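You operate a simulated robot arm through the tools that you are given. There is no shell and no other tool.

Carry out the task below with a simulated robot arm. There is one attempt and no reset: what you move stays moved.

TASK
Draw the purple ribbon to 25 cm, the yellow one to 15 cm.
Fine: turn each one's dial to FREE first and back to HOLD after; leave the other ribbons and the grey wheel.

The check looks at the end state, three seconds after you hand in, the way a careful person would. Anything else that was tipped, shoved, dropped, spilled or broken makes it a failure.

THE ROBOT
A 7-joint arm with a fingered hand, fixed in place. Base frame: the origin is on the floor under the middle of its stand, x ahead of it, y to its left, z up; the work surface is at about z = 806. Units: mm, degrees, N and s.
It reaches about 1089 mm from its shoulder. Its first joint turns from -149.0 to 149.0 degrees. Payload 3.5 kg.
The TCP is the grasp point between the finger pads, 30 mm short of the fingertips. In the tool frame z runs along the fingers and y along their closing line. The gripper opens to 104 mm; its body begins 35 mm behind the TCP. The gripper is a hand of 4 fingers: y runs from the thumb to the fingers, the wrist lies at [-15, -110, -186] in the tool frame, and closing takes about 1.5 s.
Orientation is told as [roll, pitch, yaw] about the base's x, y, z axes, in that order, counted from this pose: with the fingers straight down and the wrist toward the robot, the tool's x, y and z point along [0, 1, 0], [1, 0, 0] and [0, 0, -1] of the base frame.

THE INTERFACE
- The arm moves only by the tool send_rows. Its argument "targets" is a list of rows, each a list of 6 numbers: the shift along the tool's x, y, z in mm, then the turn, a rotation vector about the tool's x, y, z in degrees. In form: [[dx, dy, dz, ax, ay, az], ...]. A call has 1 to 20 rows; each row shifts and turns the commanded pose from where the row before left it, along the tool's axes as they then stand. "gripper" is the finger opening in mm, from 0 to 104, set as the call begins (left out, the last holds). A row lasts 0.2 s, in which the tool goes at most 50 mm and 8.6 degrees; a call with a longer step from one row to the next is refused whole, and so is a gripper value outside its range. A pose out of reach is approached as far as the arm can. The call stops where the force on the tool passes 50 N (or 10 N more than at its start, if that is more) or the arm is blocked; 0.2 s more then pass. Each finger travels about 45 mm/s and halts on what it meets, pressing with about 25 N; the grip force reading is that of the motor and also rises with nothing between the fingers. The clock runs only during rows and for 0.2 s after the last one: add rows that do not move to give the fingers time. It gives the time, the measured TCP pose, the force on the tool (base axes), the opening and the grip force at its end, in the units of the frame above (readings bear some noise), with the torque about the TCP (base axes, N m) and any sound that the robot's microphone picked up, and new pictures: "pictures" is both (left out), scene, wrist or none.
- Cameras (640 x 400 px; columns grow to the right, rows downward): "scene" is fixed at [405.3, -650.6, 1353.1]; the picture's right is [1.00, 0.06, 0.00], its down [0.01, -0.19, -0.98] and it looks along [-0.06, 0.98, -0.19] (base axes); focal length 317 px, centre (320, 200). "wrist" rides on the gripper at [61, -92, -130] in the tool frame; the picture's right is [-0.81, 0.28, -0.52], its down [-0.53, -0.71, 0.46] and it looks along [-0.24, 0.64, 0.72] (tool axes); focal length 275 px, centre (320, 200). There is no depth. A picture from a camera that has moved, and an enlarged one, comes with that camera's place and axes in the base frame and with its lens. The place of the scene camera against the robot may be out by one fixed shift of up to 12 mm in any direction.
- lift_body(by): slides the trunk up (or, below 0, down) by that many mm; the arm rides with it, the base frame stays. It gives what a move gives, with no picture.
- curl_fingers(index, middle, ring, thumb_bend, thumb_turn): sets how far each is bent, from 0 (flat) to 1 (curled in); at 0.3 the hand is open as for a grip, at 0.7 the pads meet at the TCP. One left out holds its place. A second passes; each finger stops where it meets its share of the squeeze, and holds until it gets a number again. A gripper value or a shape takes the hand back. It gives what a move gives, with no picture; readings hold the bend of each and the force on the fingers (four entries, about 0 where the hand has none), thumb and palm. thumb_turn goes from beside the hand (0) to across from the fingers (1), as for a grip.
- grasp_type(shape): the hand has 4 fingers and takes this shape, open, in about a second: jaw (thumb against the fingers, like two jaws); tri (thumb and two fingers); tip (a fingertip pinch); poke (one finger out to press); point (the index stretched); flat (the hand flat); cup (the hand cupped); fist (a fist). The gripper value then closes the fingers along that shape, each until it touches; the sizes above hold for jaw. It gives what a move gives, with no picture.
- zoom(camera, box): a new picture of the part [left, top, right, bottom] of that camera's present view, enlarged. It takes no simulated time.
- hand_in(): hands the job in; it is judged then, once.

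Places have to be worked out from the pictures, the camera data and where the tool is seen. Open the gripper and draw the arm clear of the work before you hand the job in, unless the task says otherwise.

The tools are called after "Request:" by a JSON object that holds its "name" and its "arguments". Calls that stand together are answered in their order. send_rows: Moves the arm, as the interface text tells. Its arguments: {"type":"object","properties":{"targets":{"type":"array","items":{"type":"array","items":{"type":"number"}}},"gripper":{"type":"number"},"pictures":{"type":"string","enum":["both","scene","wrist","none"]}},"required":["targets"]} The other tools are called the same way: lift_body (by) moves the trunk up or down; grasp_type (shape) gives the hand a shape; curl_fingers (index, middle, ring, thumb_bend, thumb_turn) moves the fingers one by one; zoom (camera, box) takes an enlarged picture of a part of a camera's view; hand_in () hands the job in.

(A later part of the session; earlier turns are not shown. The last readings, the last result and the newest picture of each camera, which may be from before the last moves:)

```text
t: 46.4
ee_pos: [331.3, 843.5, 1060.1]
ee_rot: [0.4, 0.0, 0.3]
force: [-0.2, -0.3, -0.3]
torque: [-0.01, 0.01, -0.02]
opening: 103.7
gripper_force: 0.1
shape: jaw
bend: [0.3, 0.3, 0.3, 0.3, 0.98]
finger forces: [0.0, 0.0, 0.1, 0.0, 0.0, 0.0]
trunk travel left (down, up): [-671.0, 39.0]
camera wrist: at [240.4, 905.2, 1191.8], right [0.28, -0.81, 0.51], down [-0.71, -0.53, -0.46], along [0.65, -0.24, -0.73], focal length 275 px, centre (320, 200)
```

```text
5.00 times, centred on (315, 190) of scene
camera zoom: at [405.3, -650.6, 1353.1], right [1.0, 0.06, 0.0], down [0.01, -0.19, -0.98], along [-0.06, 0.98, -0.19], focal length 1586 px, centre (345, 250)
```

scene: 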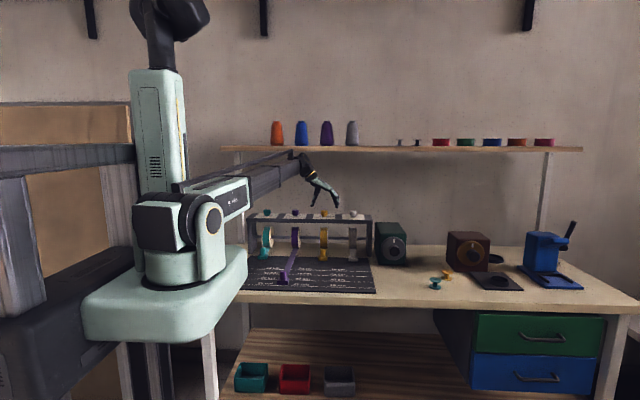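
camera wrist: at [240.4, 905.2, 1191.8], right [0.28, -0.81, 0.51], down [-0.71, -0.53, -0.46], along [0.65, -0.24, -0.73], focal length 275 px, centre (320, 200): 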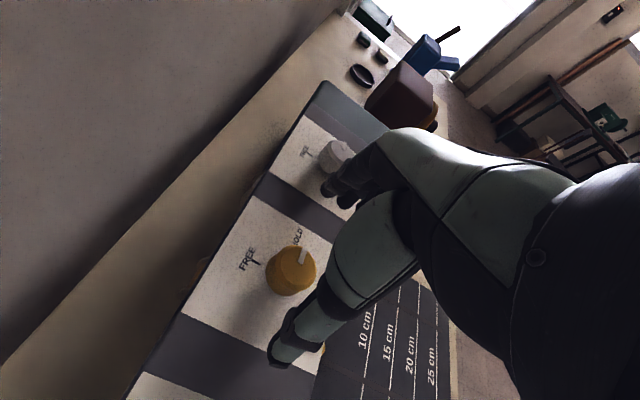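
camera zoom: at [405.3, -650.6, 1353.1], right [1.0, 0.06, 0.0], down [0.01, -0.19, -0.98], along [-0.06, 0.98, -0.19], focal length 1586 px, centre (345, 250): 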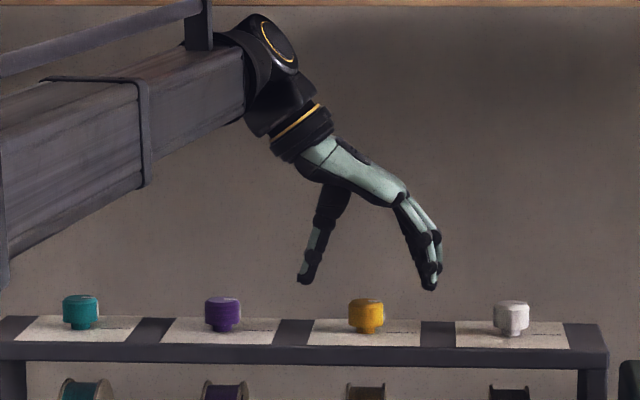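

Yellow dial pointer is at HOLD and nearly aligned; I correct by (−1, +1.5) mm, descend to z≈1021 and close.

Request:
{"name": "send_rows", "arguments": {"targets": [[-1, 1.5, 12, 0, 0, 0], [0, 0, 12, 0, 0, 0], [0, 0, 10, 0, 0, 0], [0, 0, 5.5, 0, 0, 0], [0, 0, 0, 0, 0, 0]], "pictures": "wrist"}}

Request:
{"name": "send_rows", "arguments": {"targets": [[0, 0, 0, 0, 0, 0], [0, 0, 0, 0, 0, 0], [0, 0, 0, 0, 0, 0], [0, 0, 0, 0, 0, 0], [0, 0, 0, 0, 0, 0], [0, 0, 0, 0, 0, 0], [0, 0, 0, 0, 0, 0], [0, 0, 0, 0, 0, 0]], "gripper": 24, "pictures": "wrist"}}

Request:
{"name": "zoom", "arguments": {"camera": "wrist", "box": [240, 170, 400, 320]}}

Request:
{"name": "zoom", "arguments": {"camera": "scene", "box": [295, 180, 355, 220]}}

```text
t: 47.6
ee_pos: [334.8, 843.8, 1022.7]
ee_rot: [0.4, 0.0, 0.3]
force: [0.3, 0.1, 0.1]
torque: [0.01, 0.04, -0.01]
opening: 103.7
gripper_force: 0.0
shape: jaw
bend: [0.3, 0.3, 0.3, 0.3, 0.98]
finger forces: [0.0, 0.0, 0.0, 0.0, 0.1, 0.0]
trunk travel left (down, up): [-671.0, 39.0]
camera wrist: at [242.8, 904.7, 1154.2], right [0.28, -0.81, 0.51], down [-0.71, -0.53, -0.46], along [0.65, -0.24, -0.73], focal length 275 px, centre (320, 200)
```

wrist: 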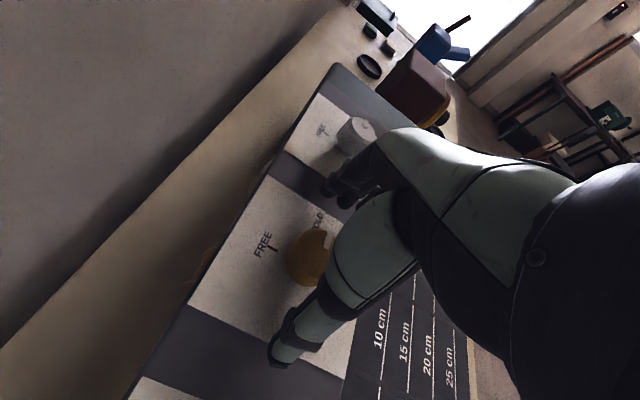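

```text
t: 49.4
ee_pos: [333.2, 844.5, 1022.3]
ee_rot: [0.5, 0.1, 0.3]
force: [-7.1, -0.6, -1.2]
torque: [0.06, 0.18, -0.01]
opening: 25.7
gripper_force: 25.6
shape: jaw
bend: [0.74, 0.6, 0.63, 0.73, 1.0]
finger forces: [11.8, 6.0, 0.1, 0.0, 24.4, 0.0]
trunk travel left (down, up): [-671.0, 39.0]
camera wrist: at [241.7, 904.8, 1154.2], right [0.28, -0.81, 0.51], down [-0.71, -0.53, -0.46], along [0.65, -0.24, -0.73], focal length 275 px, centre (320, 200)
```

wrist: 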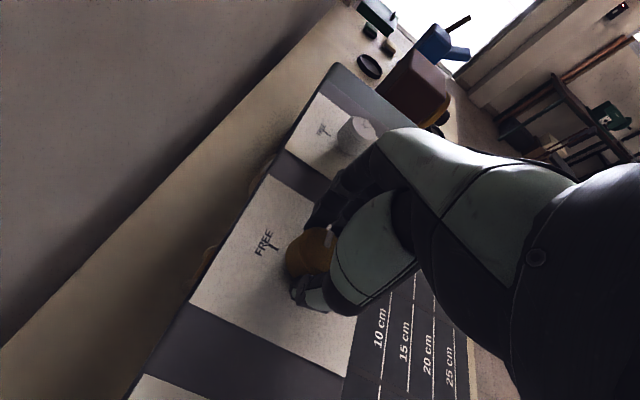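

```text
2.67 times, centred on (320, 245) of wrist
camera zoom: at [241.7, 904.8, 1154.2], right [0.28, -0.81, 0.51], down [-0.71, -0.53, -0.46], along [0.65, -0.24, -0.73], focal length 734 px, centre (320, 80)
```

zoom: 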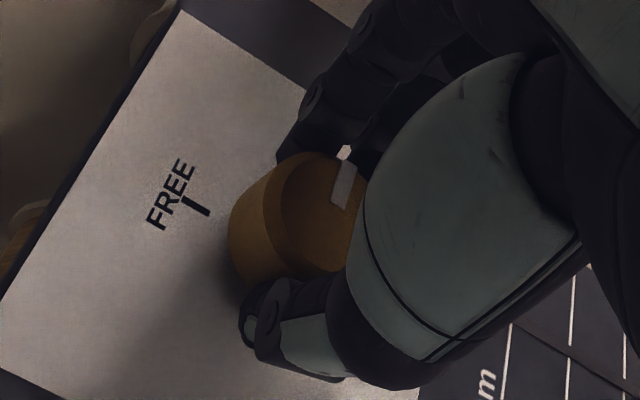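

```text
10.00 times, centred on (325, 200) of scene
camera zoom: at [405.3, -650.6, 1353.1], right [1.0, 0.06, 0.0], down [0.01, -0.19, -0.98], along [-0.06, 0.98, -0.19], focal length 3172 px, centre (270, 200)
```

zoom: 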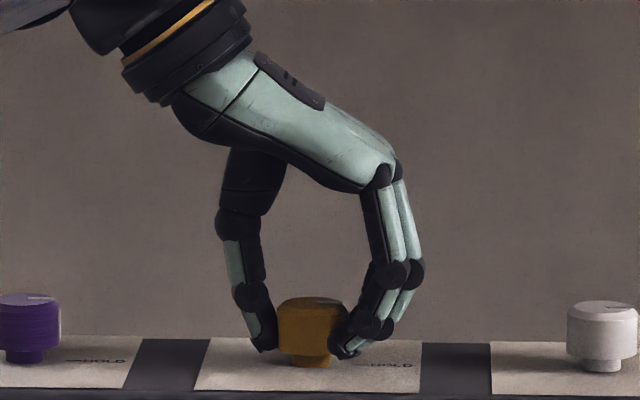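

The yellow dial is gripped. I twist CCW in one smooth sequence by 90° to FREE.

Request:
{"name": "send_rows", "arguments": {"targets": [[0, 0, 0, 0, 0, -5], [0, 0, 0, 0, 0, -6], [0, 0, 0, 0, 0, -7], [0, 0, 0, 0, 0, -7], [0, 0, 0, 0, 0, -7], [0, 0, 0, 0, 0, -7], [0, 0, 0, 0, 0, -7], [0, 0, 0, 0, 0, -7], [0, 0, 0, 0, 0, -7], [0, 0, 0, 0, 0, -7], [0, 0, 0, 0, 0, -7], [0, 0, 0, 0, 0, -7], [0, 0, 0, 0, 0, -6], [0, 0, 0, 0, 0, -3.5], [0, 0, 0, 0, 0, 0]]}}

Request:
{"name": "zoom", "arguments": {"camera": "wrist", "box": [240, 170, 400, 320]}}

```text
t: 52.6
ee_pos: [333.3, 844.2, 1023.2]
ee_rot: [0.0, -0.4, 90.9]
force: [-4.9, 1.9, -2.7]
torque: [0.14, 0.09, 0.03]
opening: 24.8
gripper_force: 24.8
shape: jaw
bend: [0.73, 0.6, 0.63, 0.74, 0.99]
finger forces: [16.7, 7.1, 0.0, 0.1, 21.4, 0.0]
trunk travel left (down, up): [-671.0, 39.0]
camera wrist: at [274.5, 751.5, 1153.6], right [0.81, 0.28, 0.52], down [0.54, -0.7, -0.46], along [0.23, 0.65, -0.72], focal length 275 px, centre (320, 200)
```

scene: 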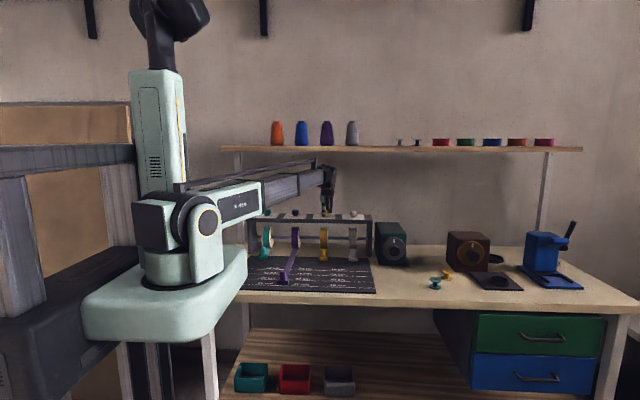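
wrist: 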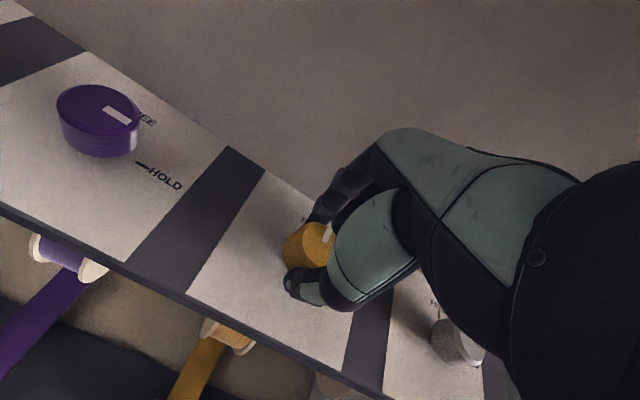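

```text
2.67 times, centred on (320, 245) of wrist
camera zoom: at [274.5, 751.5, 1153.6], right [0.81, 0.28, 0.52], down [0.54, -0.7, -0.46], along [0.23, 0.65, -0.72], focal length 734 px, centre (320, 80)
```

zoom: 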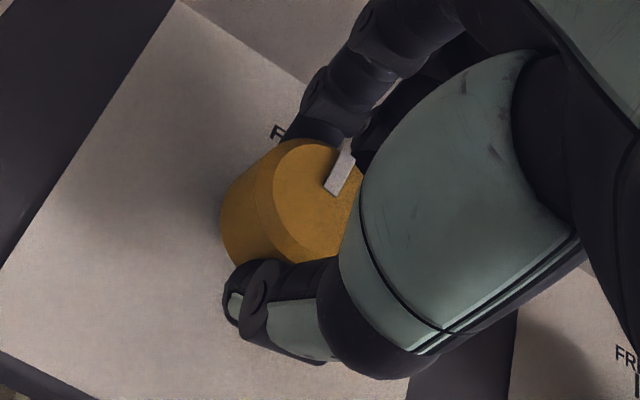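

Pointer appears near +y. I release, lift and verify the yellow dial's angle.

Request:
{"name": "send_rows", "arguments": {"targets": [[0, 0, 0, 0, 0, 0], [0, 0, 0, 0, 0, 0], [0, 0, 0, 0, 0, 0], [0, 0, 0, 0, 0, 0], [0, 0, 0, 0, 0, 0], [0, 0, 0, 0, 0, 0], [0, 0, 0, 0, 0, 0], [0, 0, 0, 0, 0, 0], [0, 0, -10, 0, 0, 0], [0, 0, -20, 0, 0, 0], [0, 0, -20, 0, 0, 0], [0, 0, 0, 0, 0, 0]], "gripper": 104}}

Request:
{"name": "zoom", "arguments": {"camera": "wrist", "box": [220, 190, 380, 290]}}

```text
t: 55.2
ee_pos: [335.7, 844.0, 1074.2]
ee_rot: [0.0, -0.4, 90.8]
force: [1.5, 0.5, 0.4]
torque: [0.02, -0.03, 0.01]
opening: 103.7
gripper_force: 0.1
shape: jaw
bend: [0.3, 0.3, 0.3, 0.3, 0.98]
finger forces: [0.1, 0.0, 0.1, 0.0, 0.1, 0.0]
trunk travel left (down, up): [-671.0, 39.0]
camera wrist: at [275.5, 750.6, 1203.6], right [0.81, 0.28, 0.52], down [0.54, -0.7, -0.46], along [0.23, 0.65, -0.72], focal length 275 px, centre (320, 200)
```

scene: 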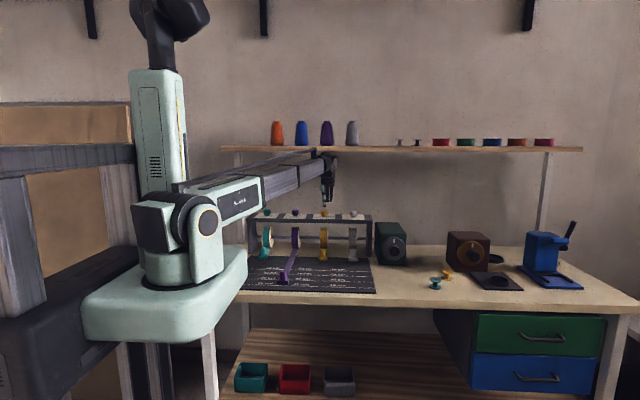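
wrist: 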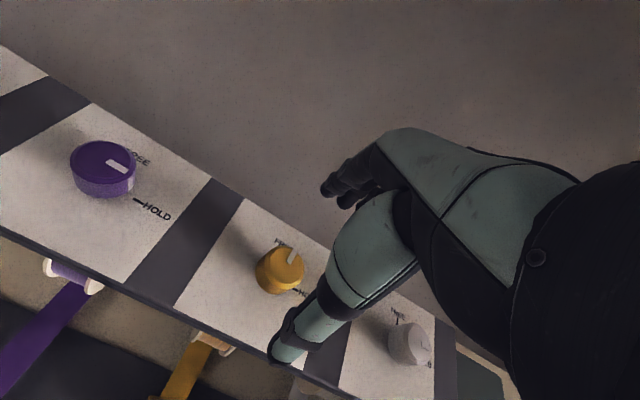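

```text
4.00 times, centred on (300, 240) of wrist
camera zoom: at [275.5, 750.6, 1203.6], right [0.81, 0.28, 0.52], down [0.54, -0.7, -0.46], along [0.23, 0.65, -0.72], focal length 1101 px, centre (400, 40)
```

zoom: 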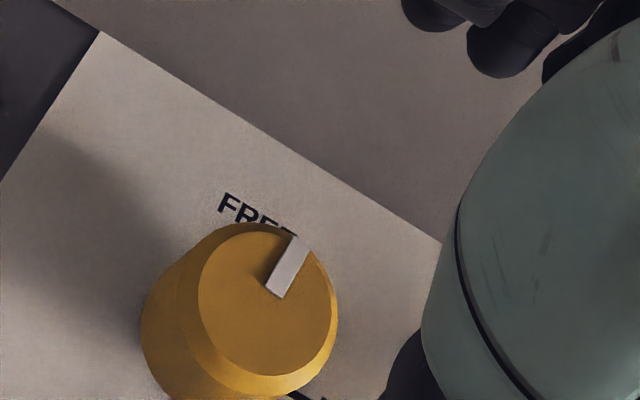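

Yellow pointer is at ≈86–90° (FREE). I back off to in front of the yellow tab (y≈700), narrow to 48 mm, and descend to z≈901.

Request:
{"name": "send_rows", "arguments": {"targets": [[2.5, -36, 0, 0, 0, 0.5], [0, -36, 0, 0, 0, 0], [0, -36, 0, 0, 0, 0], [0, -36, 0, 0, 0, 0], [0, 0, 30, 0, 0, 0], [0, 0, 30, 0, 0, 0], [0, 0, 30, 0, 0, 0], [0, 0, 30, 0, 0, 0], [0, 0, 30, 0, 0, 0], [0, 0, 22, 0, 0, 0], [0, 0, 0, 0, 0, 0]], "gripper": 48}}

Request:
{"name": "zoom", "arguments": {"camera": "wrist", "box": [220, 150, 420, 350]}}

Request:
{"name": "zoom", "arguments": {"camera": "scene", "box": [280, 200, 360, 280]}}

```text
t: 57.6
ee_pos: [331.7, 701.1, 902.1]
ee_rot: [0.0, -0.4, 90.3]
force: [0.5, 0.7, -0.2]
torque: [-0.01, -0.02, 0.0]
opening: 48.5
gripper_force: 0.0
shape: jaw
bend: [0.74, 0.46, 0.43, 0.71, 1.0]
finger forces: [0.0, 0.1, 0.0, 0.0, 0.0, 0.0]
trunk travel left (down, up): [-671.0, 39.0]
camera wrist: at [272.3, 608.4, 1031.5], right [0.81, 0.28, 0.52], down [0.54, -0.71, -0.46], along [0.24, 0.65, -0.72], focal length 275 px, centre (320, 200)
```

scene: 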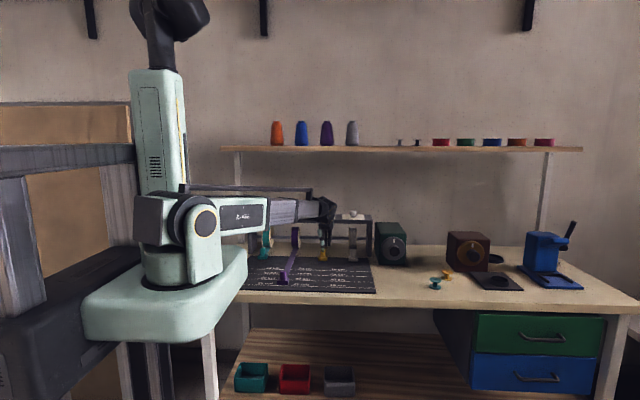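
wrist: 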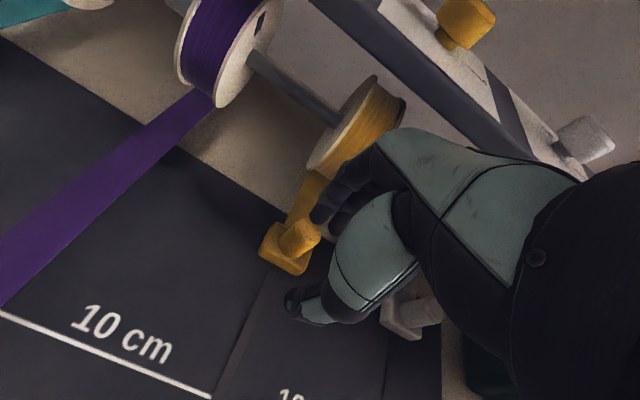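

```text
2.00 times, centred on (320, 250) of wrist
camera zoom: at [272.3, 608.4, 1031.5], right [0.81, 0.28, 0.52], down [0.54, -0.71, -0.46], along [0.24, 0.65, -0.72], focal length 551 px, centre (320, 100)
```

zoom: 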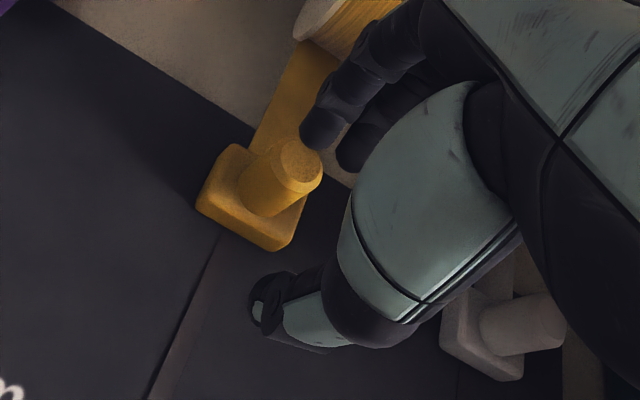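

```text
5.00 times, centred on (320, 240) of scene
camera zoom: at [405.3, -650.6, 1353.1], right [1.0, 0.06, 0.0], down [0.01, -0.19, -0.98], along [-0.06, 0.98, -0.19], focal length 1586 px, centre (320, 0)
```

zoom: 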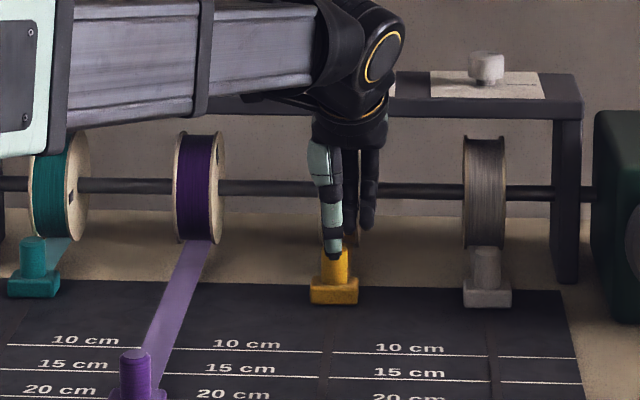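

Alignment matches the purple case. I go forward 25 mm, then descend 36 mm around the yellow peg.

Request:
{"name": "send_rows", "arguments": {"targets": [[0, 9, 0, 0, 0, 0], [0, 8, 0, 0, 0, 0], [0, 8, 0, 0, 0, 0], [0, 0, 0, 0, 0, 0]], "pictures": "none"}}

Request:
{"name": "zoom", "arguments": {"camera": "wrist", "box": [220, 150, 420, 350]}}

Request:
{"name": "zoom", "arguments": {"camera": "scene", "box": [300, 205, 350, 265]}}

```text
t: 58.6
ee_pos: [331.2, 725.3, 901.2]
ee_rot: [0.0, -0.5, 90.3]
force: [0.0, 0.6, 0.4]
torque: [0.01, 0.01, 0.02]
opening: 48.2
gripper_force: 0.1
shape: jaw
bend: [0.74, 0.46, 0.43, 0.71, 1.0]
finger forces: [0.0, 0.0, 0.0, 0.1, 0.0, 0.0]
trunk travel left (down, up): [-671.0, 39.0]
```

```text
2.00 times, centred on (320, 250) of wrist
camera zoom: at [271.7, 632.9, 1031.1], right [0.81, 0.28, 0.52], down [0.54, -0.71, -0.46], along [0.24, 0.65, -0.72], focal length 551 px, centre (320, 100)
```

zoom: 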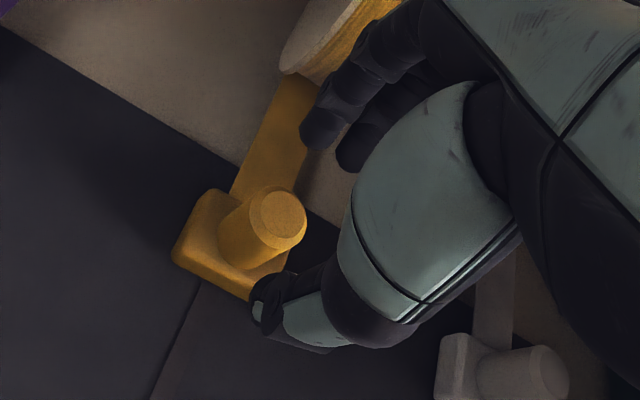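

```text
6.67 times, centred on (325, 235) of scene
camera zoom: at [405.3, -650.6, 1353.1], right [1.0, 0.06, 0.0], down [0.01, -0.19, -0.98], along [-0.06, 0.98, -0.19], focal length 2114 px, centre (287, -33)
```

zoom: 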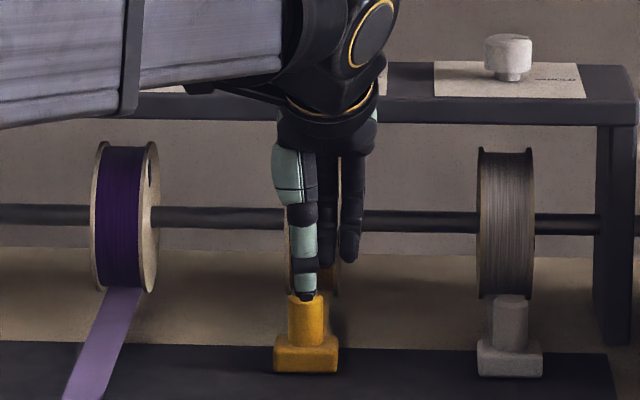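

Same relation as for purple. I adjust +1 mm in x and descend 36 mm.

Request:
{"name": "send_rows", "arguments": {"targets": [[-1, 0, 9, 0, 0, 0], [0, 0, 9, 0, 0, 0], [0, 0, 9, 0, 0, 0], [0, 0, 9, 0, 0, 0], [0, 0, 0, 0, 0, 0]], "pictures": "none"}}

Request:
{"name": "zoom", "arguments": {"camera": "wrist", "box": [220, 150, 420, 350]}}

Request:
{"name": "zoom", "arguments": {"camera": "scene", "box": [290, 230, 370, 280]}}

```text
t: 59.8
ee_pos: [331.1, 726.2, 864.8]
ee_rot: [0.0, -0.4, 90.2]
force: [0.4, 0.1, -0.2]
torque: [0.01, 0.02, 0.0]
opening: 48.4
gripper_force: 0.1
shape: jaw
bend: [0.74, 0.46, 0.43, 0.71, 1.0]
finger forces: [0.0, 0.1, 0.0, 0.0, 0.0, 0.1]
trunk travel left (down, up): [-671.0, 39.0]
```

```text
2.00 times, centred on (320, 250) of wrist
camera zoom: at [271.7, 633.5, 995.4], right [0.81, 0.28, 0.52], down [0.54, -0.71, -0.46], along [0.24, 0.65, -0.72], focal length 551 px, centre (320, 100)
```

zoom: 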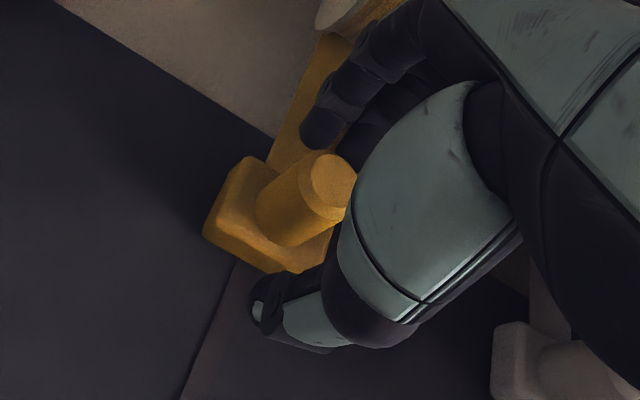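

```text
8.00 times, centred on (330, 255) of scene
camera zoom: at [405.3, -650.6, 1353.1], right [1.0, 0.06, 0.0], down [0.01, -0.19, -0.98], along [-0.06, 0.98, -0.19], focal length 2537 px, centre (240, -240)
```

zoom: 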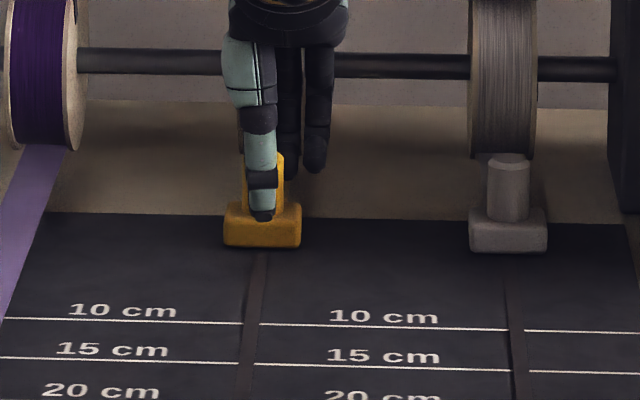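

The yellow peg is between thumb and index. I close the grip.

Request:
{"name": "send_rows", "arguments": {"targets": [[0, 0, 0, 0, 0, 0], [0, 0, 0, 0, 0, 0], [0, 0, 0, 0, 0, 0], [0, 0, 0, 0, 0, 0], [0, 0, 0, 0, 0, 0], [0, 0, 0, 0, 0, 0]], "gripper": 14, "pictures": "none"}}

Request:
{"name": "zoom", "arguments": {"camera": "wrist", "box": [220, 150, 420, 350]}}

Request:
{"name": "zoom", "arguments": {"camera": "scene", "box": [290, 230, 370, 280]}}

```text
t: 61.2
ee_pos: [331.9, 726.2, 864.8]
ee_rot: [0.0, -0.4, 90.2]
force: [1.0, 0.2, -2.9]
torque: [0.05, 0.0, -0.03]
opening: 15.6
gripper_force: 24.9
shape: jaw
bend: [0.73, 0.64, 0.68, 0.74, 1.0]
finger forces: [14.4, 6.3, 0.0, 0.0, 21.1, 0.0]
trunk travel left (down, up): [-671.0, 39.0]
```

```text
2.00 times, centred on (320, 250) of wrist
camera zoom: at [271.8, 633.6, 995.4], right [0.81, 0.28, 0.52], down [0.54, -0.71, -0.46], along [0.24, 0.65, -0.72], focal length 551 px, centre (320, 100)
```

zoom: 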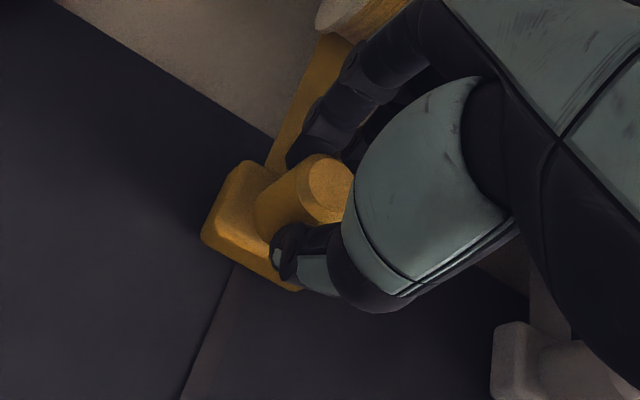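

```text
8.00 times, centred on (330, 255) of scene
camera zoom: at [405.3, -650.6, 1353.1], right [1.0, 0.06, 0.0], down [0.01, -0.19, -0.98], along [-0.06, 0.98, -0.19], focal length 2537 px, centre (240, -240)
```

zoom: 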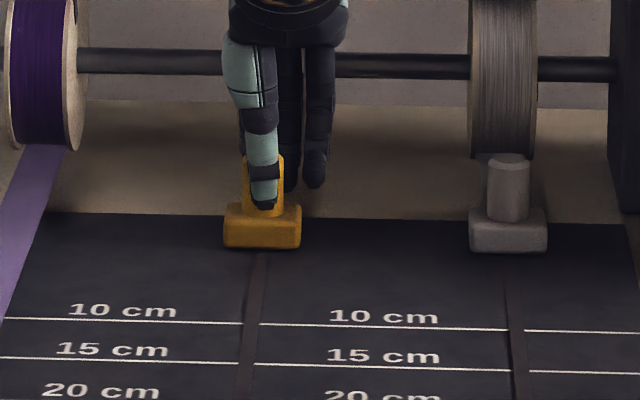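

Gripped firmly. Test-pull 20 mm first to confirm the yellow ribbon is free.

Request:
{"name": "send_rows", "arguments": {"targets": [[0, -5, 0, 0, 0, 0], [0, -7, 0, 0, 0, 0], [0, -8, 0, 0, 0, 0], [0, 0, 0, 0, 0, 0]], "pictures": "none"}}

Request:
{"name": "zoom", "arguments": {"camera": "scene", "box": [290, 230, 370, 280]}}

Request:
{"name": "zoom", "arguments": {"camera": "wrist", "box": [220, 150, 420, 350]}}

```text
t: 62.2
ee_pos: [331.4, 706.2, 865.4]
ee_rot: [0.0, -0.4, 90.3]
force: [-3.0, -0.3, 0.7]
torque: [0.01, 0.1, 0.0]
opening: 15.4
gripper_force: 25.6
shape: jaw
bend: [0.73, 0.64, 0.68, 0.74, 1.0]
finger forces: [16.0, 5.6, 0.0, 0.0, 21.6, 0.0]
trunk travel left (down, up): [-671.0, 39.0]
```

```text
8.00 times, centred on (330, 255) of scene
camera zoom: at [405.3, -650.6, 1353.1], right [1.0, 0.06, 0.0], down [0.01, -0.19, -0.98], along [-0.06, 0.98, -0.19], focal length 2537 px, centre (240, -240)
```

zoom: 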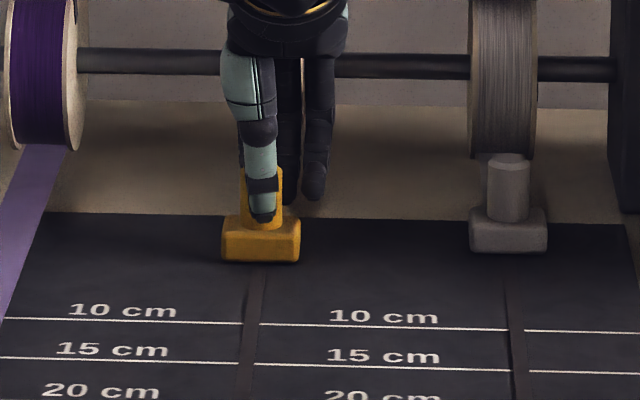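

```text
2.00 times, centred on (320, 250) of wrist
camera zoom: at [272.2, 613.9, 995.2], right [0.81, 0.28, 0.52], down [0.54, -0.71, -0.46], along [0.24, 0.65, -0.72], focal length 551 px, centre (320, 100)
```

zoom: 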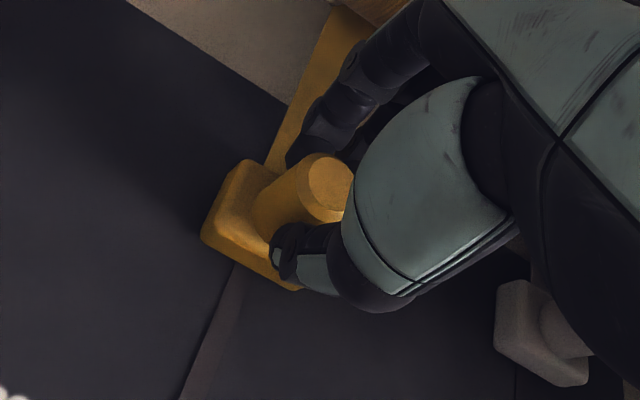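

The yellow tab follows freely. I pull another 120 mm (total 140) and check against the 15 cm line.

Request:
{"name": "send_rows", "arguments": {"targets": [[0, -10, 0, 0, 0, 0], [0, -15, 0, 0, 0, 0], [0, -15, 0, 0, 0, 0], [0, -15, 0, 0, 0, 0], [0, -15, 0, 0, 0, 0], [0, -15, 0, 0, 0, 0], [0, -15, 0, 0, 0, 0], [0, -10, 0, 0, 0, 0], [0, -7, 0, 0, 0, 0], [0, -3, 0, 0, 0, 0], [0, 0, 0, 0, 0, 0], [0, 0, 0, 0, 0, 0]]}}

Request:
{"name": "zoom", "arguments": {"camera": "scene", "box": [303, 255, 343, 285]}}

Request:
{"name": "zoom", "arguments": {"camera": "wrist", "box": [220, 200, 360, 320]}}

```text
t: 64.8
ee_pos: [332.3, 586.2, 864.0]
ee_rot: [0.0, -0.3, 90.4]
force: [-8.0, -0.1, 3.6]
torque: [0.08, 0.2, 0.05]
opening: 15.5
gripper_force: 25.1
shape: jaw
bend: [0.73, 0.64, 0.68, 0.75, 1.0]
finger forces: [18.0, 5.0, 0.1, 0.1, 21.8, 0.0]
trunk travel left (down, up): [-671.0, 39.0]
camera wrist: at [273.2, 493.9, 994.9], right [0.81, 0.28, 0.52], down [0.54, -0.71, -0.46], along [0.24, 0.65, -0.72], focal length 275 px, centre (320, 200)
```

scene: 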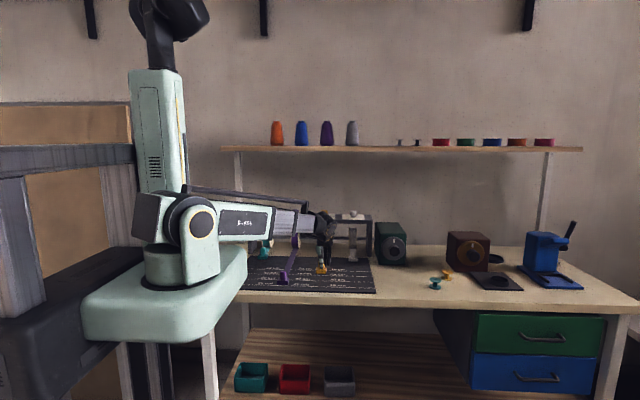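
wrist: 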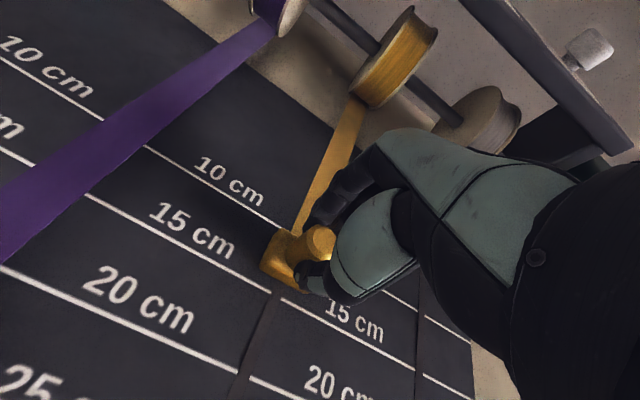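

```text
13.33 times, centred on (323, 270) of scene
camera zoom: at [405.3, -650.6, 1353.1], right [1.0, 0.06, 0.0], down [0.01, -0.19, -0.98], along [-0.06, 0.98, -0.19], focal length 4229 px, centre (280, -733)
```

zoom: 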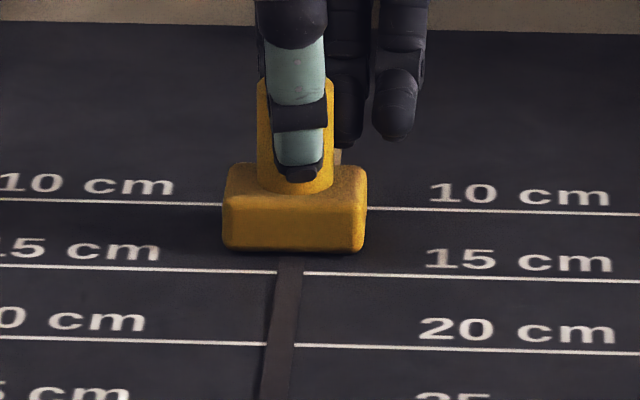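

```text
3.33 times, centred on (290, 260) of wrist
camera zoom: at [273.2, 493.9, 994.9], right [0.81, 0.28, 0.52], down [0.54, -0.71, -0.46], along [0.24, 0.65, -0.72], focal length 918 px, centre (420, 0)
```

zoom: 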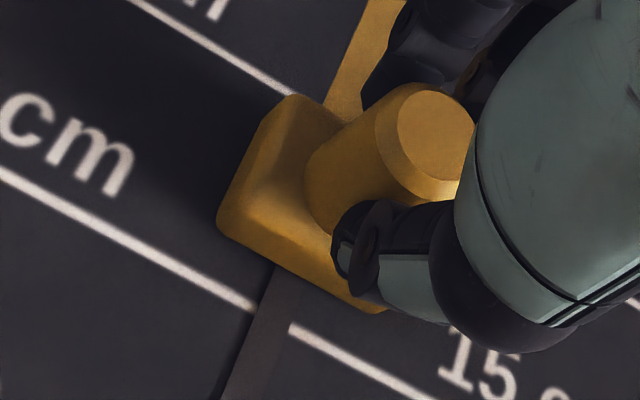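

The yellow tab's front edge is ~12–14 mm short of the 15 cm line in the picture (and 10 mm short by travel). Allowing for ~1–2 mm of spring-back at release, I pull 11.5 mm more.

Request:
{"name": "send_rows", "arguments": {"targets": [[0, -4, 0, 0, 0, 0], [0, -4, 0, 0, 0, 0], [0, -3.5, 0, 0, 0, 0], [0, 0, 0, 0, 0, 0], [0, 0, 0, 0, 0, 0]], "pictures": "none"}}

Request:
{"name": "zoom", "arguments": {"camera": "scene", "box": [303, 255, 343, 285]}}

Request:
{"name": "zoom", "arguments": {"camera": "wrist", "box": [220, 200, 360, 320]}}

```text
t: 66.0
ee_pos: [333.7, 574.0, 863.7]
ee_rot: [0.0, -0.4, 90.3]
force: [-7.1, 0.1, 5.1]
torque: [0.05, 0.21, 0.04]
opening: 15.7
gripper_force: 24.6
shape: jaw
bend: [0.73, 0.64, 0.68, 0.75, 1.0]
finger forces: [18.3, 5.7, 0.1, 0.0, 22.2, 0.0]
trunk travel left (down, up): [-671.0, 39.0]
```

```text
13.33 times, centred on (323, 270) of scene
camera zoom: at [405.3, -650.6, 1353.1], right [1.0, 0.06, 0.0], down [0.01, -0.19, -0.98], along [-0.06, 0.98, -0.19], focal length 4229 px, centre (280, -733)
```

zoom: 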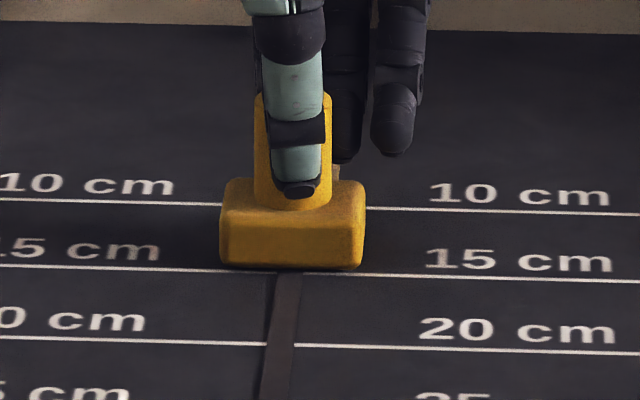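

```text
3.33 times, centred on (290, 260) of wrist
camera zoom: at [273.1, 481.9, 994.7], right [0.81, 0.28, 0.52], down [0.54, -0.71, -0.46], along [0.24, 0.65, -0.72], focal length 918 px, centre (420, 0)
```

zoom: 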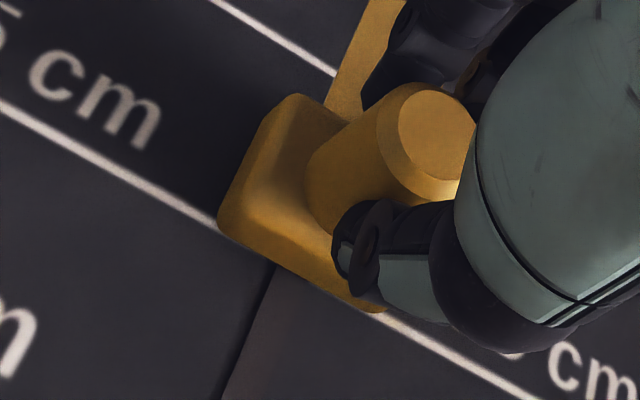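

The yellow tab's front edge is on the 15 cm line. I open and lift straight up, then verify.

Request:
{"name": "send_rows", "arguments": {"targets": [[0, 0, 0, 0, 0, 0], [0, 0, 0, 0, 0, 0], [0, 0, 0, 0, 0, 0], [0, 0, 0, 0, 0, 0], [0, 0, 0, 0, 0, 0], [0, 0, 0, 0, 0, 0], [0, 0, -12, 0, 0, 0], [0, 0, -20, 0, 0, 0], [0, 0, -25, 0, 0, 0], [0, 0, 0, 0, 0, 0]], "gripper": 60}}

Request:
{"name": "zoom", "arguments": {"camera": "scene", "box": [303, 255, 343, 285]}}

Request:
{"name": "zoom", "arguments": {"camera": "wrist", "box": [180, 200, 340, 320]}}

```text
t: 68.2
ee_pos: [332.4, 572.9, 921.9]
ee_rot: [0.1, -0.4, 90.3]
force: [0.4, -0.3, -0.1]
torque: [-0.01, -0.02, 0.01]
opening: 59.9
gripper_force: 0.0
shape: jaw
bend: [0.74, 0.42, 0.38, 0.66, 1.0]
finger forces: [0.1, 0.0, 0.0, 0.1, 0.0, 0.0]
trunk travel left (down, up): [-671.0, 39.0]
camera wrist: at [273.2, 481.1, 1051.3], right [0.81, 0.28, 0.52], down [0.54, -0.71, -0.46], along [0.24, 0.65, -0.72], focal length 275 px, centre (320, 200)
```

scene: 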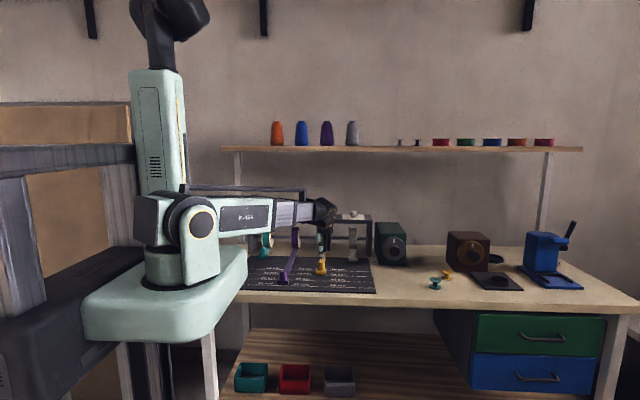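
wrist: 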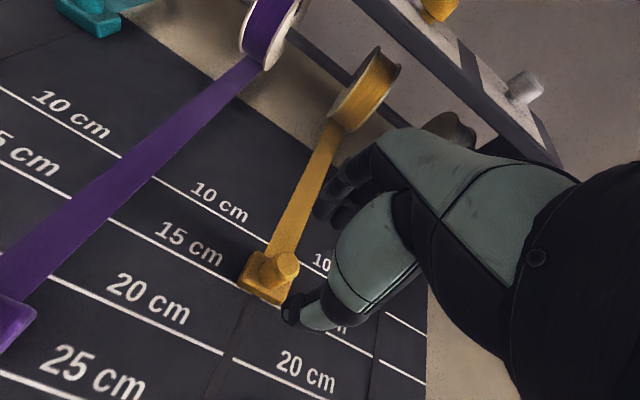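

```text
13.33 times, centred on (323, 270) of scene
camera zoom: at [405.3, -650.6, 1353.1], right [1.0, 0.06, 0.0], down [0.01, -0.19, -0.98], along [-0.06, 0.98, -0.19], focal length 4229 px, centre (280, -733)
```

zoom: 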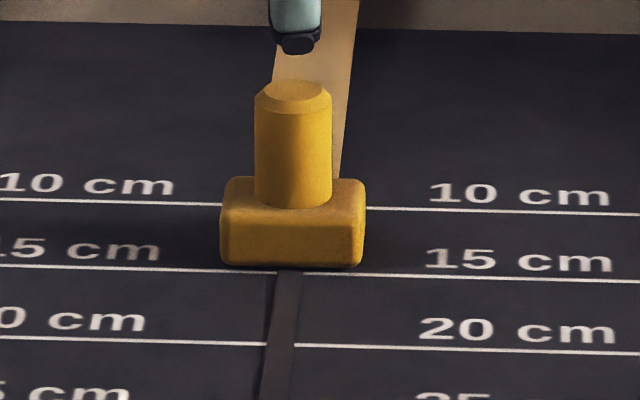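

```text
3.33 times, centred on (260, 260) of wrist
camera zoom: at [273.2, 481.1, 1051.3], right [0.81, 0.28, 0.52], down [0.54, -0.71, -0.46], along [0.24, 0.65, -0.72], focal length 918 px, centre (520, 0)
```

zoom: 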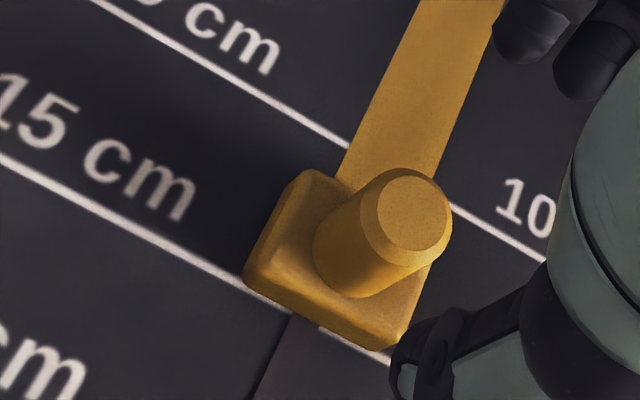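

Both tabs are now on their lines. I rise to z≈1077, then go forward over the yellow dial with the hand open.

Request:
{"name": "send_rows", "arguments": {"targets": [[0, 0, -26, 0, 0, 0], [0, 0, -26, 0, 0, 0], [0, 0, -26, 0, 0, 0], [0, 0, -26, 0, 0, 0], [0, 0, -26, 0, 0, 0], [0, 0, -24, 0, 0, 0], [-1.5, 34, 0, 0, 0, 0], [0, 34, 0, 0, 0, 0], [0, 34, 0, 0, 0, 0], [0, 34, 0, 0, 0, 0], [0, 34, 0, 0, 0, 0], [0, 34, 0, 0, 0, 0], [0, 34, 0, 0, 0, 0], [0, 32, 0, 0, 0, 0], [0, 0, 0, 0, 0, 0]], "gripper": 104}}

Request:
{"name": "zoom", "arguments": {"camera": "wrist", "box": [220, 190, 380, 290]}}

Request:
{"name": "zoom", "arguments": {"camera": "scene", "box": [260, 235, 360, 295]}}

```text
t: 71.4
ee_pos: [334.0, 843.4, 1076.6]
ee_rot: [0.0, -0.4, 90.2]
force: [0.1, -0.5, 0.3]
torque: [-0.01, -0.01, 0.01]
opening: 103.7
gripper_force: 0.0
shape: jaw
bend: [0.3, 0.3, 0.3, 0.3, 0.98]
finger forces: [0.1, 0.1, 0.0, 0.0, 0.0, 0.1]
trunk travel left (down, up): [-671.0, 39.0]
camera wrist: at [274.6, 750.6, 1206.2], right [0.81, 0.28, 0.52], down [0.54, -0.71, -0.46], along [0.24, 0.65, -0.72], focal length 275 px, centre (320, 200)
```

scene: 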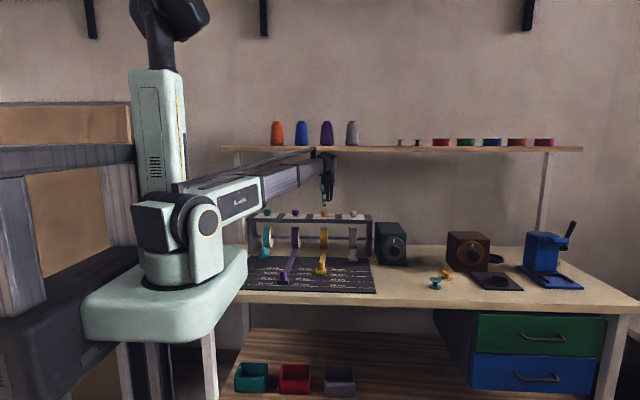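
wrist: 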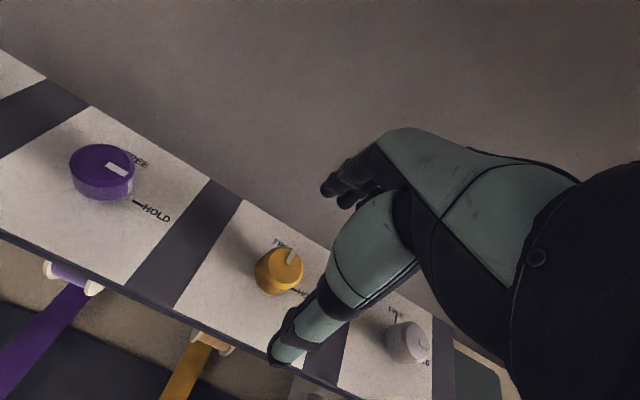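

```text
4.00 times, centred on (300, 240) of wrist
camera zoom: at [274.6, 750.6, 1206.2], right [0.81, 0.28, 0.52], down [0.54, -0.71, -0.46], along [0.24, 0.65, -0.72], focal length 1101 px, centre (400, 40)
```

zoom: 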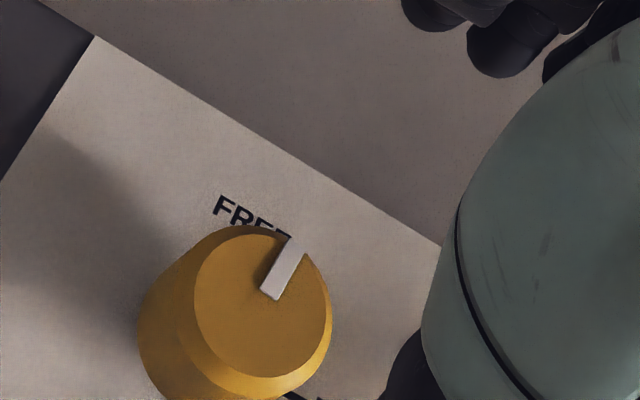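

```text
6.40 times, centred on (310, 265) of scene
camera zoom: at [405.3, -650.6, 1353.1], right [1.0, 0.06, 0.0], down [0.01, -0.19, -0.98], along [-0.06, 0.98, -0.19], focal length 2030 px, centre (384, -216)
```

zoom: 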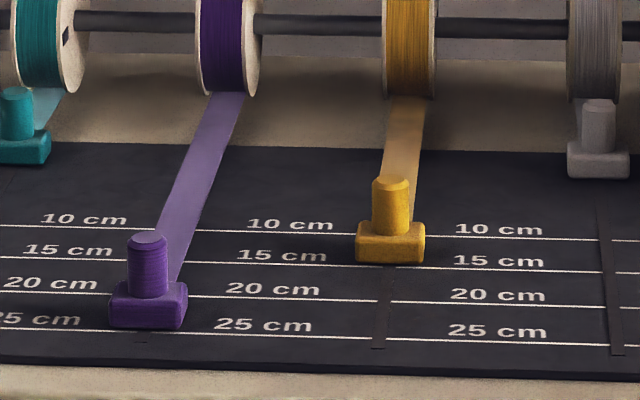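

Both tabs look right on 25 cm and 15 cm. The dial is nearly centred; I nudge +1.5 mm in y, descend 53 mm, and close.

Request:
{"name": "send_rows", "arguments": {"targets": [[0, 1.5, 14, 0, 0, 0], [0, 0, 14, 0, 0, 0], [0, 0, 14, 0, 0, 0], [0, 0, 7, 0, 0, 0], [0, 0, 4, 0, 0, 0], [0, 0, 0, 0, 0, 0]], "pictures": "none"}}

Request:
{"name": "send_rows", "arguments": {"targets": [[0, 0, 0, 0, 0, 0], [0, 0, 0, 0, 0, 0], [0, 0, 0, 0, 0, 0], [0, 0, 0, 0, 0, 0], [0, 0, 0, 0, 0, 0], [0, 0, 0, 0, 0, 0], [0, 0, 0, 0, 0, 0], [0, 0, 0, 0, 0, 0]], "gripper": 24, "pictures": "none"}}

Request:
{"name": "zoom", "arguments": {"camera": "wrist", "box": [240, 170, 400, 320]}}

```text
t: 72.8
ee_pos: [333.7, 844.8, 1024.0]
ee_rot: [0.0, -0.4, 90.3]
force: [0.0, -0.8, -0.3]
torque: [0.0, 0.04, -0.01]
opening: 103.9
gripper_force: 0.1
shape: jaw
bend: [0.3, 0.3, 0.3, 0.3, 0.98]
finger forces: [0.1, 0.0, 0.0, 0.0, 0.0, 0.1]
trunk travel left (down, up): [-671.0, 39.0]
```

```text
t: 74.6
ee_pos: [334.6, 844.0, 1023.4]
ee_rot: [0.0, -0.5, 90.2]
force: [1.3, -3.4, -1.3]
torque: [-0.06, -0.02, 0.02]
opening: 25.6
gripper_force: 24.6
shape: jaw
bend: [0.74, 0.6, 0.62, 0.74, 1.0]
finger forces: [12.8, 5.6, 0.0, 0.1, 22.0, 0.0]
trunk travel left (down, up): [-671.0, 39.0]
```

```text
2.67 times, centred on (320, 245) of wrist
camera zoom: at [274.1, 751.7, 1153.6], right [0.81, 0.28, 0.52], down [0.54, -0.71, -0.46], along [0.24, 0.65, -0.72], focal length 734 px, centre (320, 80)
```

zoom: 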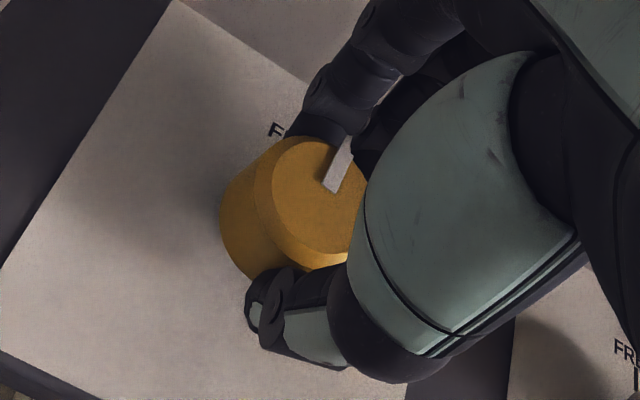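

Grip good. I twist CW 90° to return the yellow dial to HOLD.

Request:
{"name": "send_rows", "arguments": {"targets": [[0, 0, 0, 0, 0, 5], [0, 0, 0, 0, 0, 7], [0, 0, 0, 0, 0, 7], [0, 0, 0, 0, 0, 7], [0, 0, 0, 0, 0, 7], [0, 0, 0, 0, 0, 7], [0, 0, 0, 0, 0, 7], [0, 0, 0, 0, 0, 7], [0, 0, 0, 0, 0, 7], [0, 0, 0, 0, 0, 7], [0, 0, 0, 0, 0, 7], [0, 0, 0, 0, 0, 7], [0, 0, 0, 0, 0, 5], [0, 0, 0, 0, 0, 3], [0, 0, 0, 0, 0, 0]]}}

Request:
{"name": "zoom", "arguments": {"camera": "wrist", "box": [240, 170, 400, 320]}}

```text
t: 77.8
ee_pos: [332.9, 846.5, 1023.2]
ee_rot: [0.4, 0.0, 0.2]
force: [-9.4, -9.4, -9.9]
torque: [-0.14, 0.12, 0.04]
opening: 23.4
gripper_force: 24.7
shape: jaw
bend: [0.74, 0.6, 0.62, 0.72, 1.0]
finger forces: [9.8, 8.0, 0.0, 0.1, 27.4, 0.0]
trunk travel left (down, up): [-671.0, 39.0]
camera wrist: at [242.0, 905.7, 1155.0], right [0.28, -0.81, 0.51], down [-0.71, -0.53, -0.46], along [0.65, -0.24, -0.73], focal length 275 px, centre (320, 200)
```

scene: 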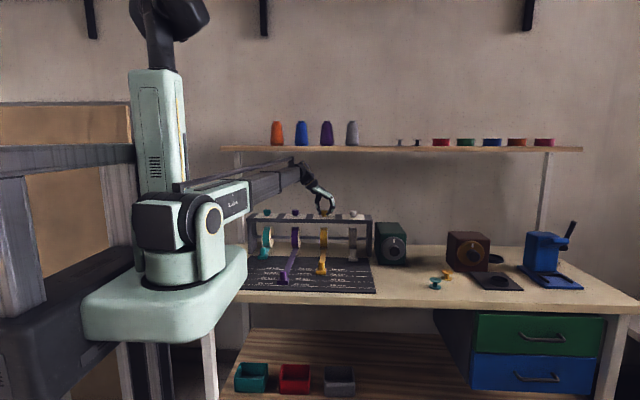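
wrist: 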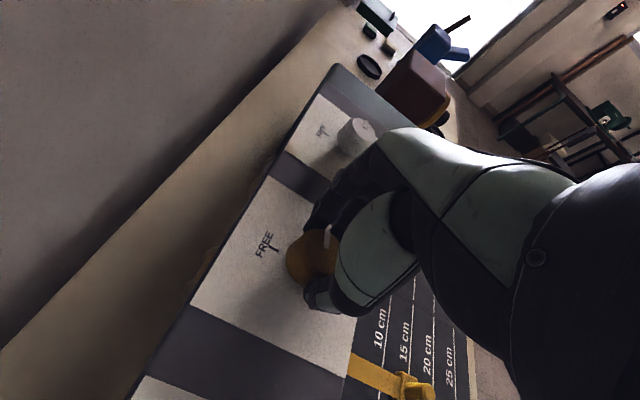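

```text
2.67 times, centred on (320, 245) of wrist
camera zoom: at [242.0, 905.7, 1155.0], right [0.28, -0.81, 0.51], down [-0.71, -0.53, -0.46], along [0.65, -0.24, -0.73], focal length 734 px, centre (320, 80)
```

zoom: 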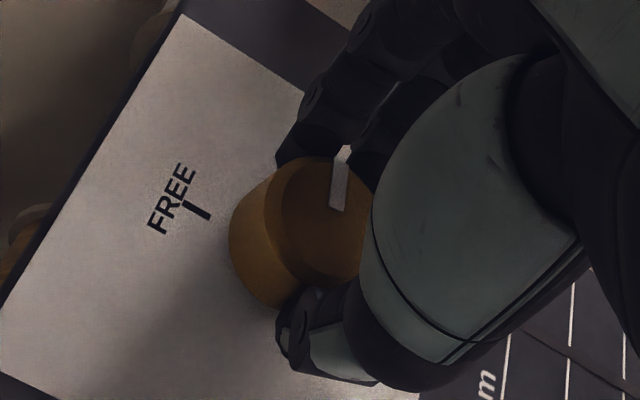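

The thumb slid slightly on the dial and the pointer may be a few degrees short. I release, lift and measure the pointer.

Request:
{"name": "send_rows", "arguments": {"targets": [[0, 0, 0, 0, 0, 0], [0, 0, 0, 0, 0, 0], [0, 0, 0, 0, 0, 0], [0, 0, 0, 0, 0, 0], [0, 0, 0, 0, 0, 0], [0, 0, 0, 0, 0, 0], [0, 0, 0, 0, 0, 0], [0, 0, 0, 0, 0, 0], [0, 0, -10, 0, 0, 0], [0, 0, -20, 0, 0, 0], [0, 0, -10, 0, 0, 0], [0, 0, 0, 0, 0, 0]], "gripper": 104}}

Request:
{"name": "zoom", "arguments": {"camera": "wrist", "box": [220, 215, 380, 315]}}

```text
t: 80.4
ee_pos: [333.8, 845.0, 1063.0]
ee_rot: [0.4, 0.0, 0.2]
force: [0.3, -0.9, -0.3]
torque: [0.03, 0.02, -0.01]
opening: 103.4
gripper_force: 0.1
shape: jaw
bend: [0.3, 0.3, 0.3, 0.3, 0.98]
finger forces: [0.0, 0.0, 0.0, 0.0, 0.1, 0.1]
trunk travel left (down, up): [-671.0, 39.0]
camera wrist: at [243.0, 905.9, 1194.8], right [0.28, -0.81, 0.51], down [-0.71, -0.53, -0.46], along [0.65, -0.24, -0.73], focal length 275 px, centre (320, 200)
```

scene: 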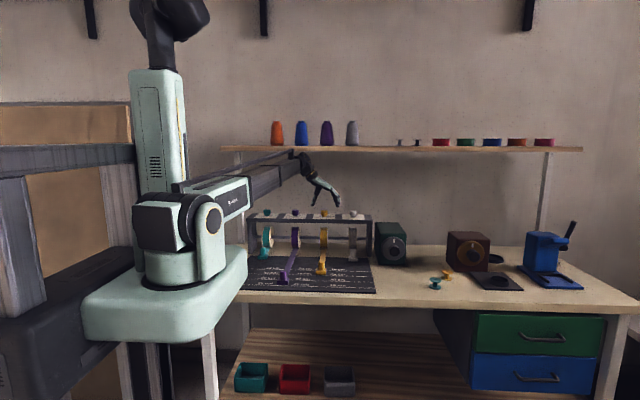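
wrist: 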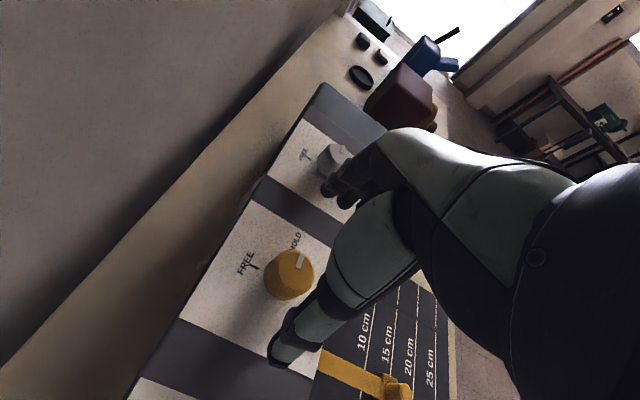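

```text
4.00 times, centred on (300, 265) of wrist
camera zoom: at [243.0, 905.9, 1194.8], right [0.28, -0.81, 0.51], down [-0.71, -0.53, -0.46], along [0.65, -0.24, -0.73], focal length 1101 px, centre (400, -60)
```

zoom: 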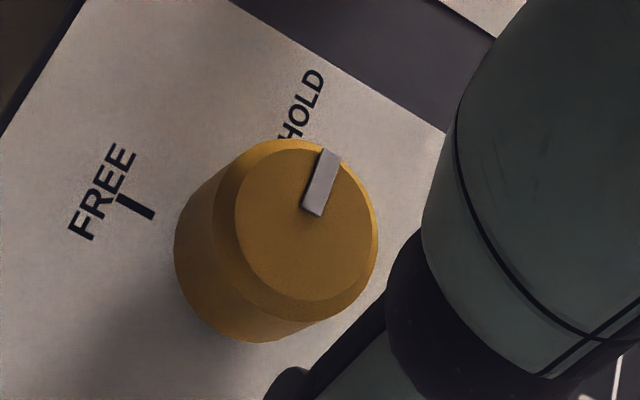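

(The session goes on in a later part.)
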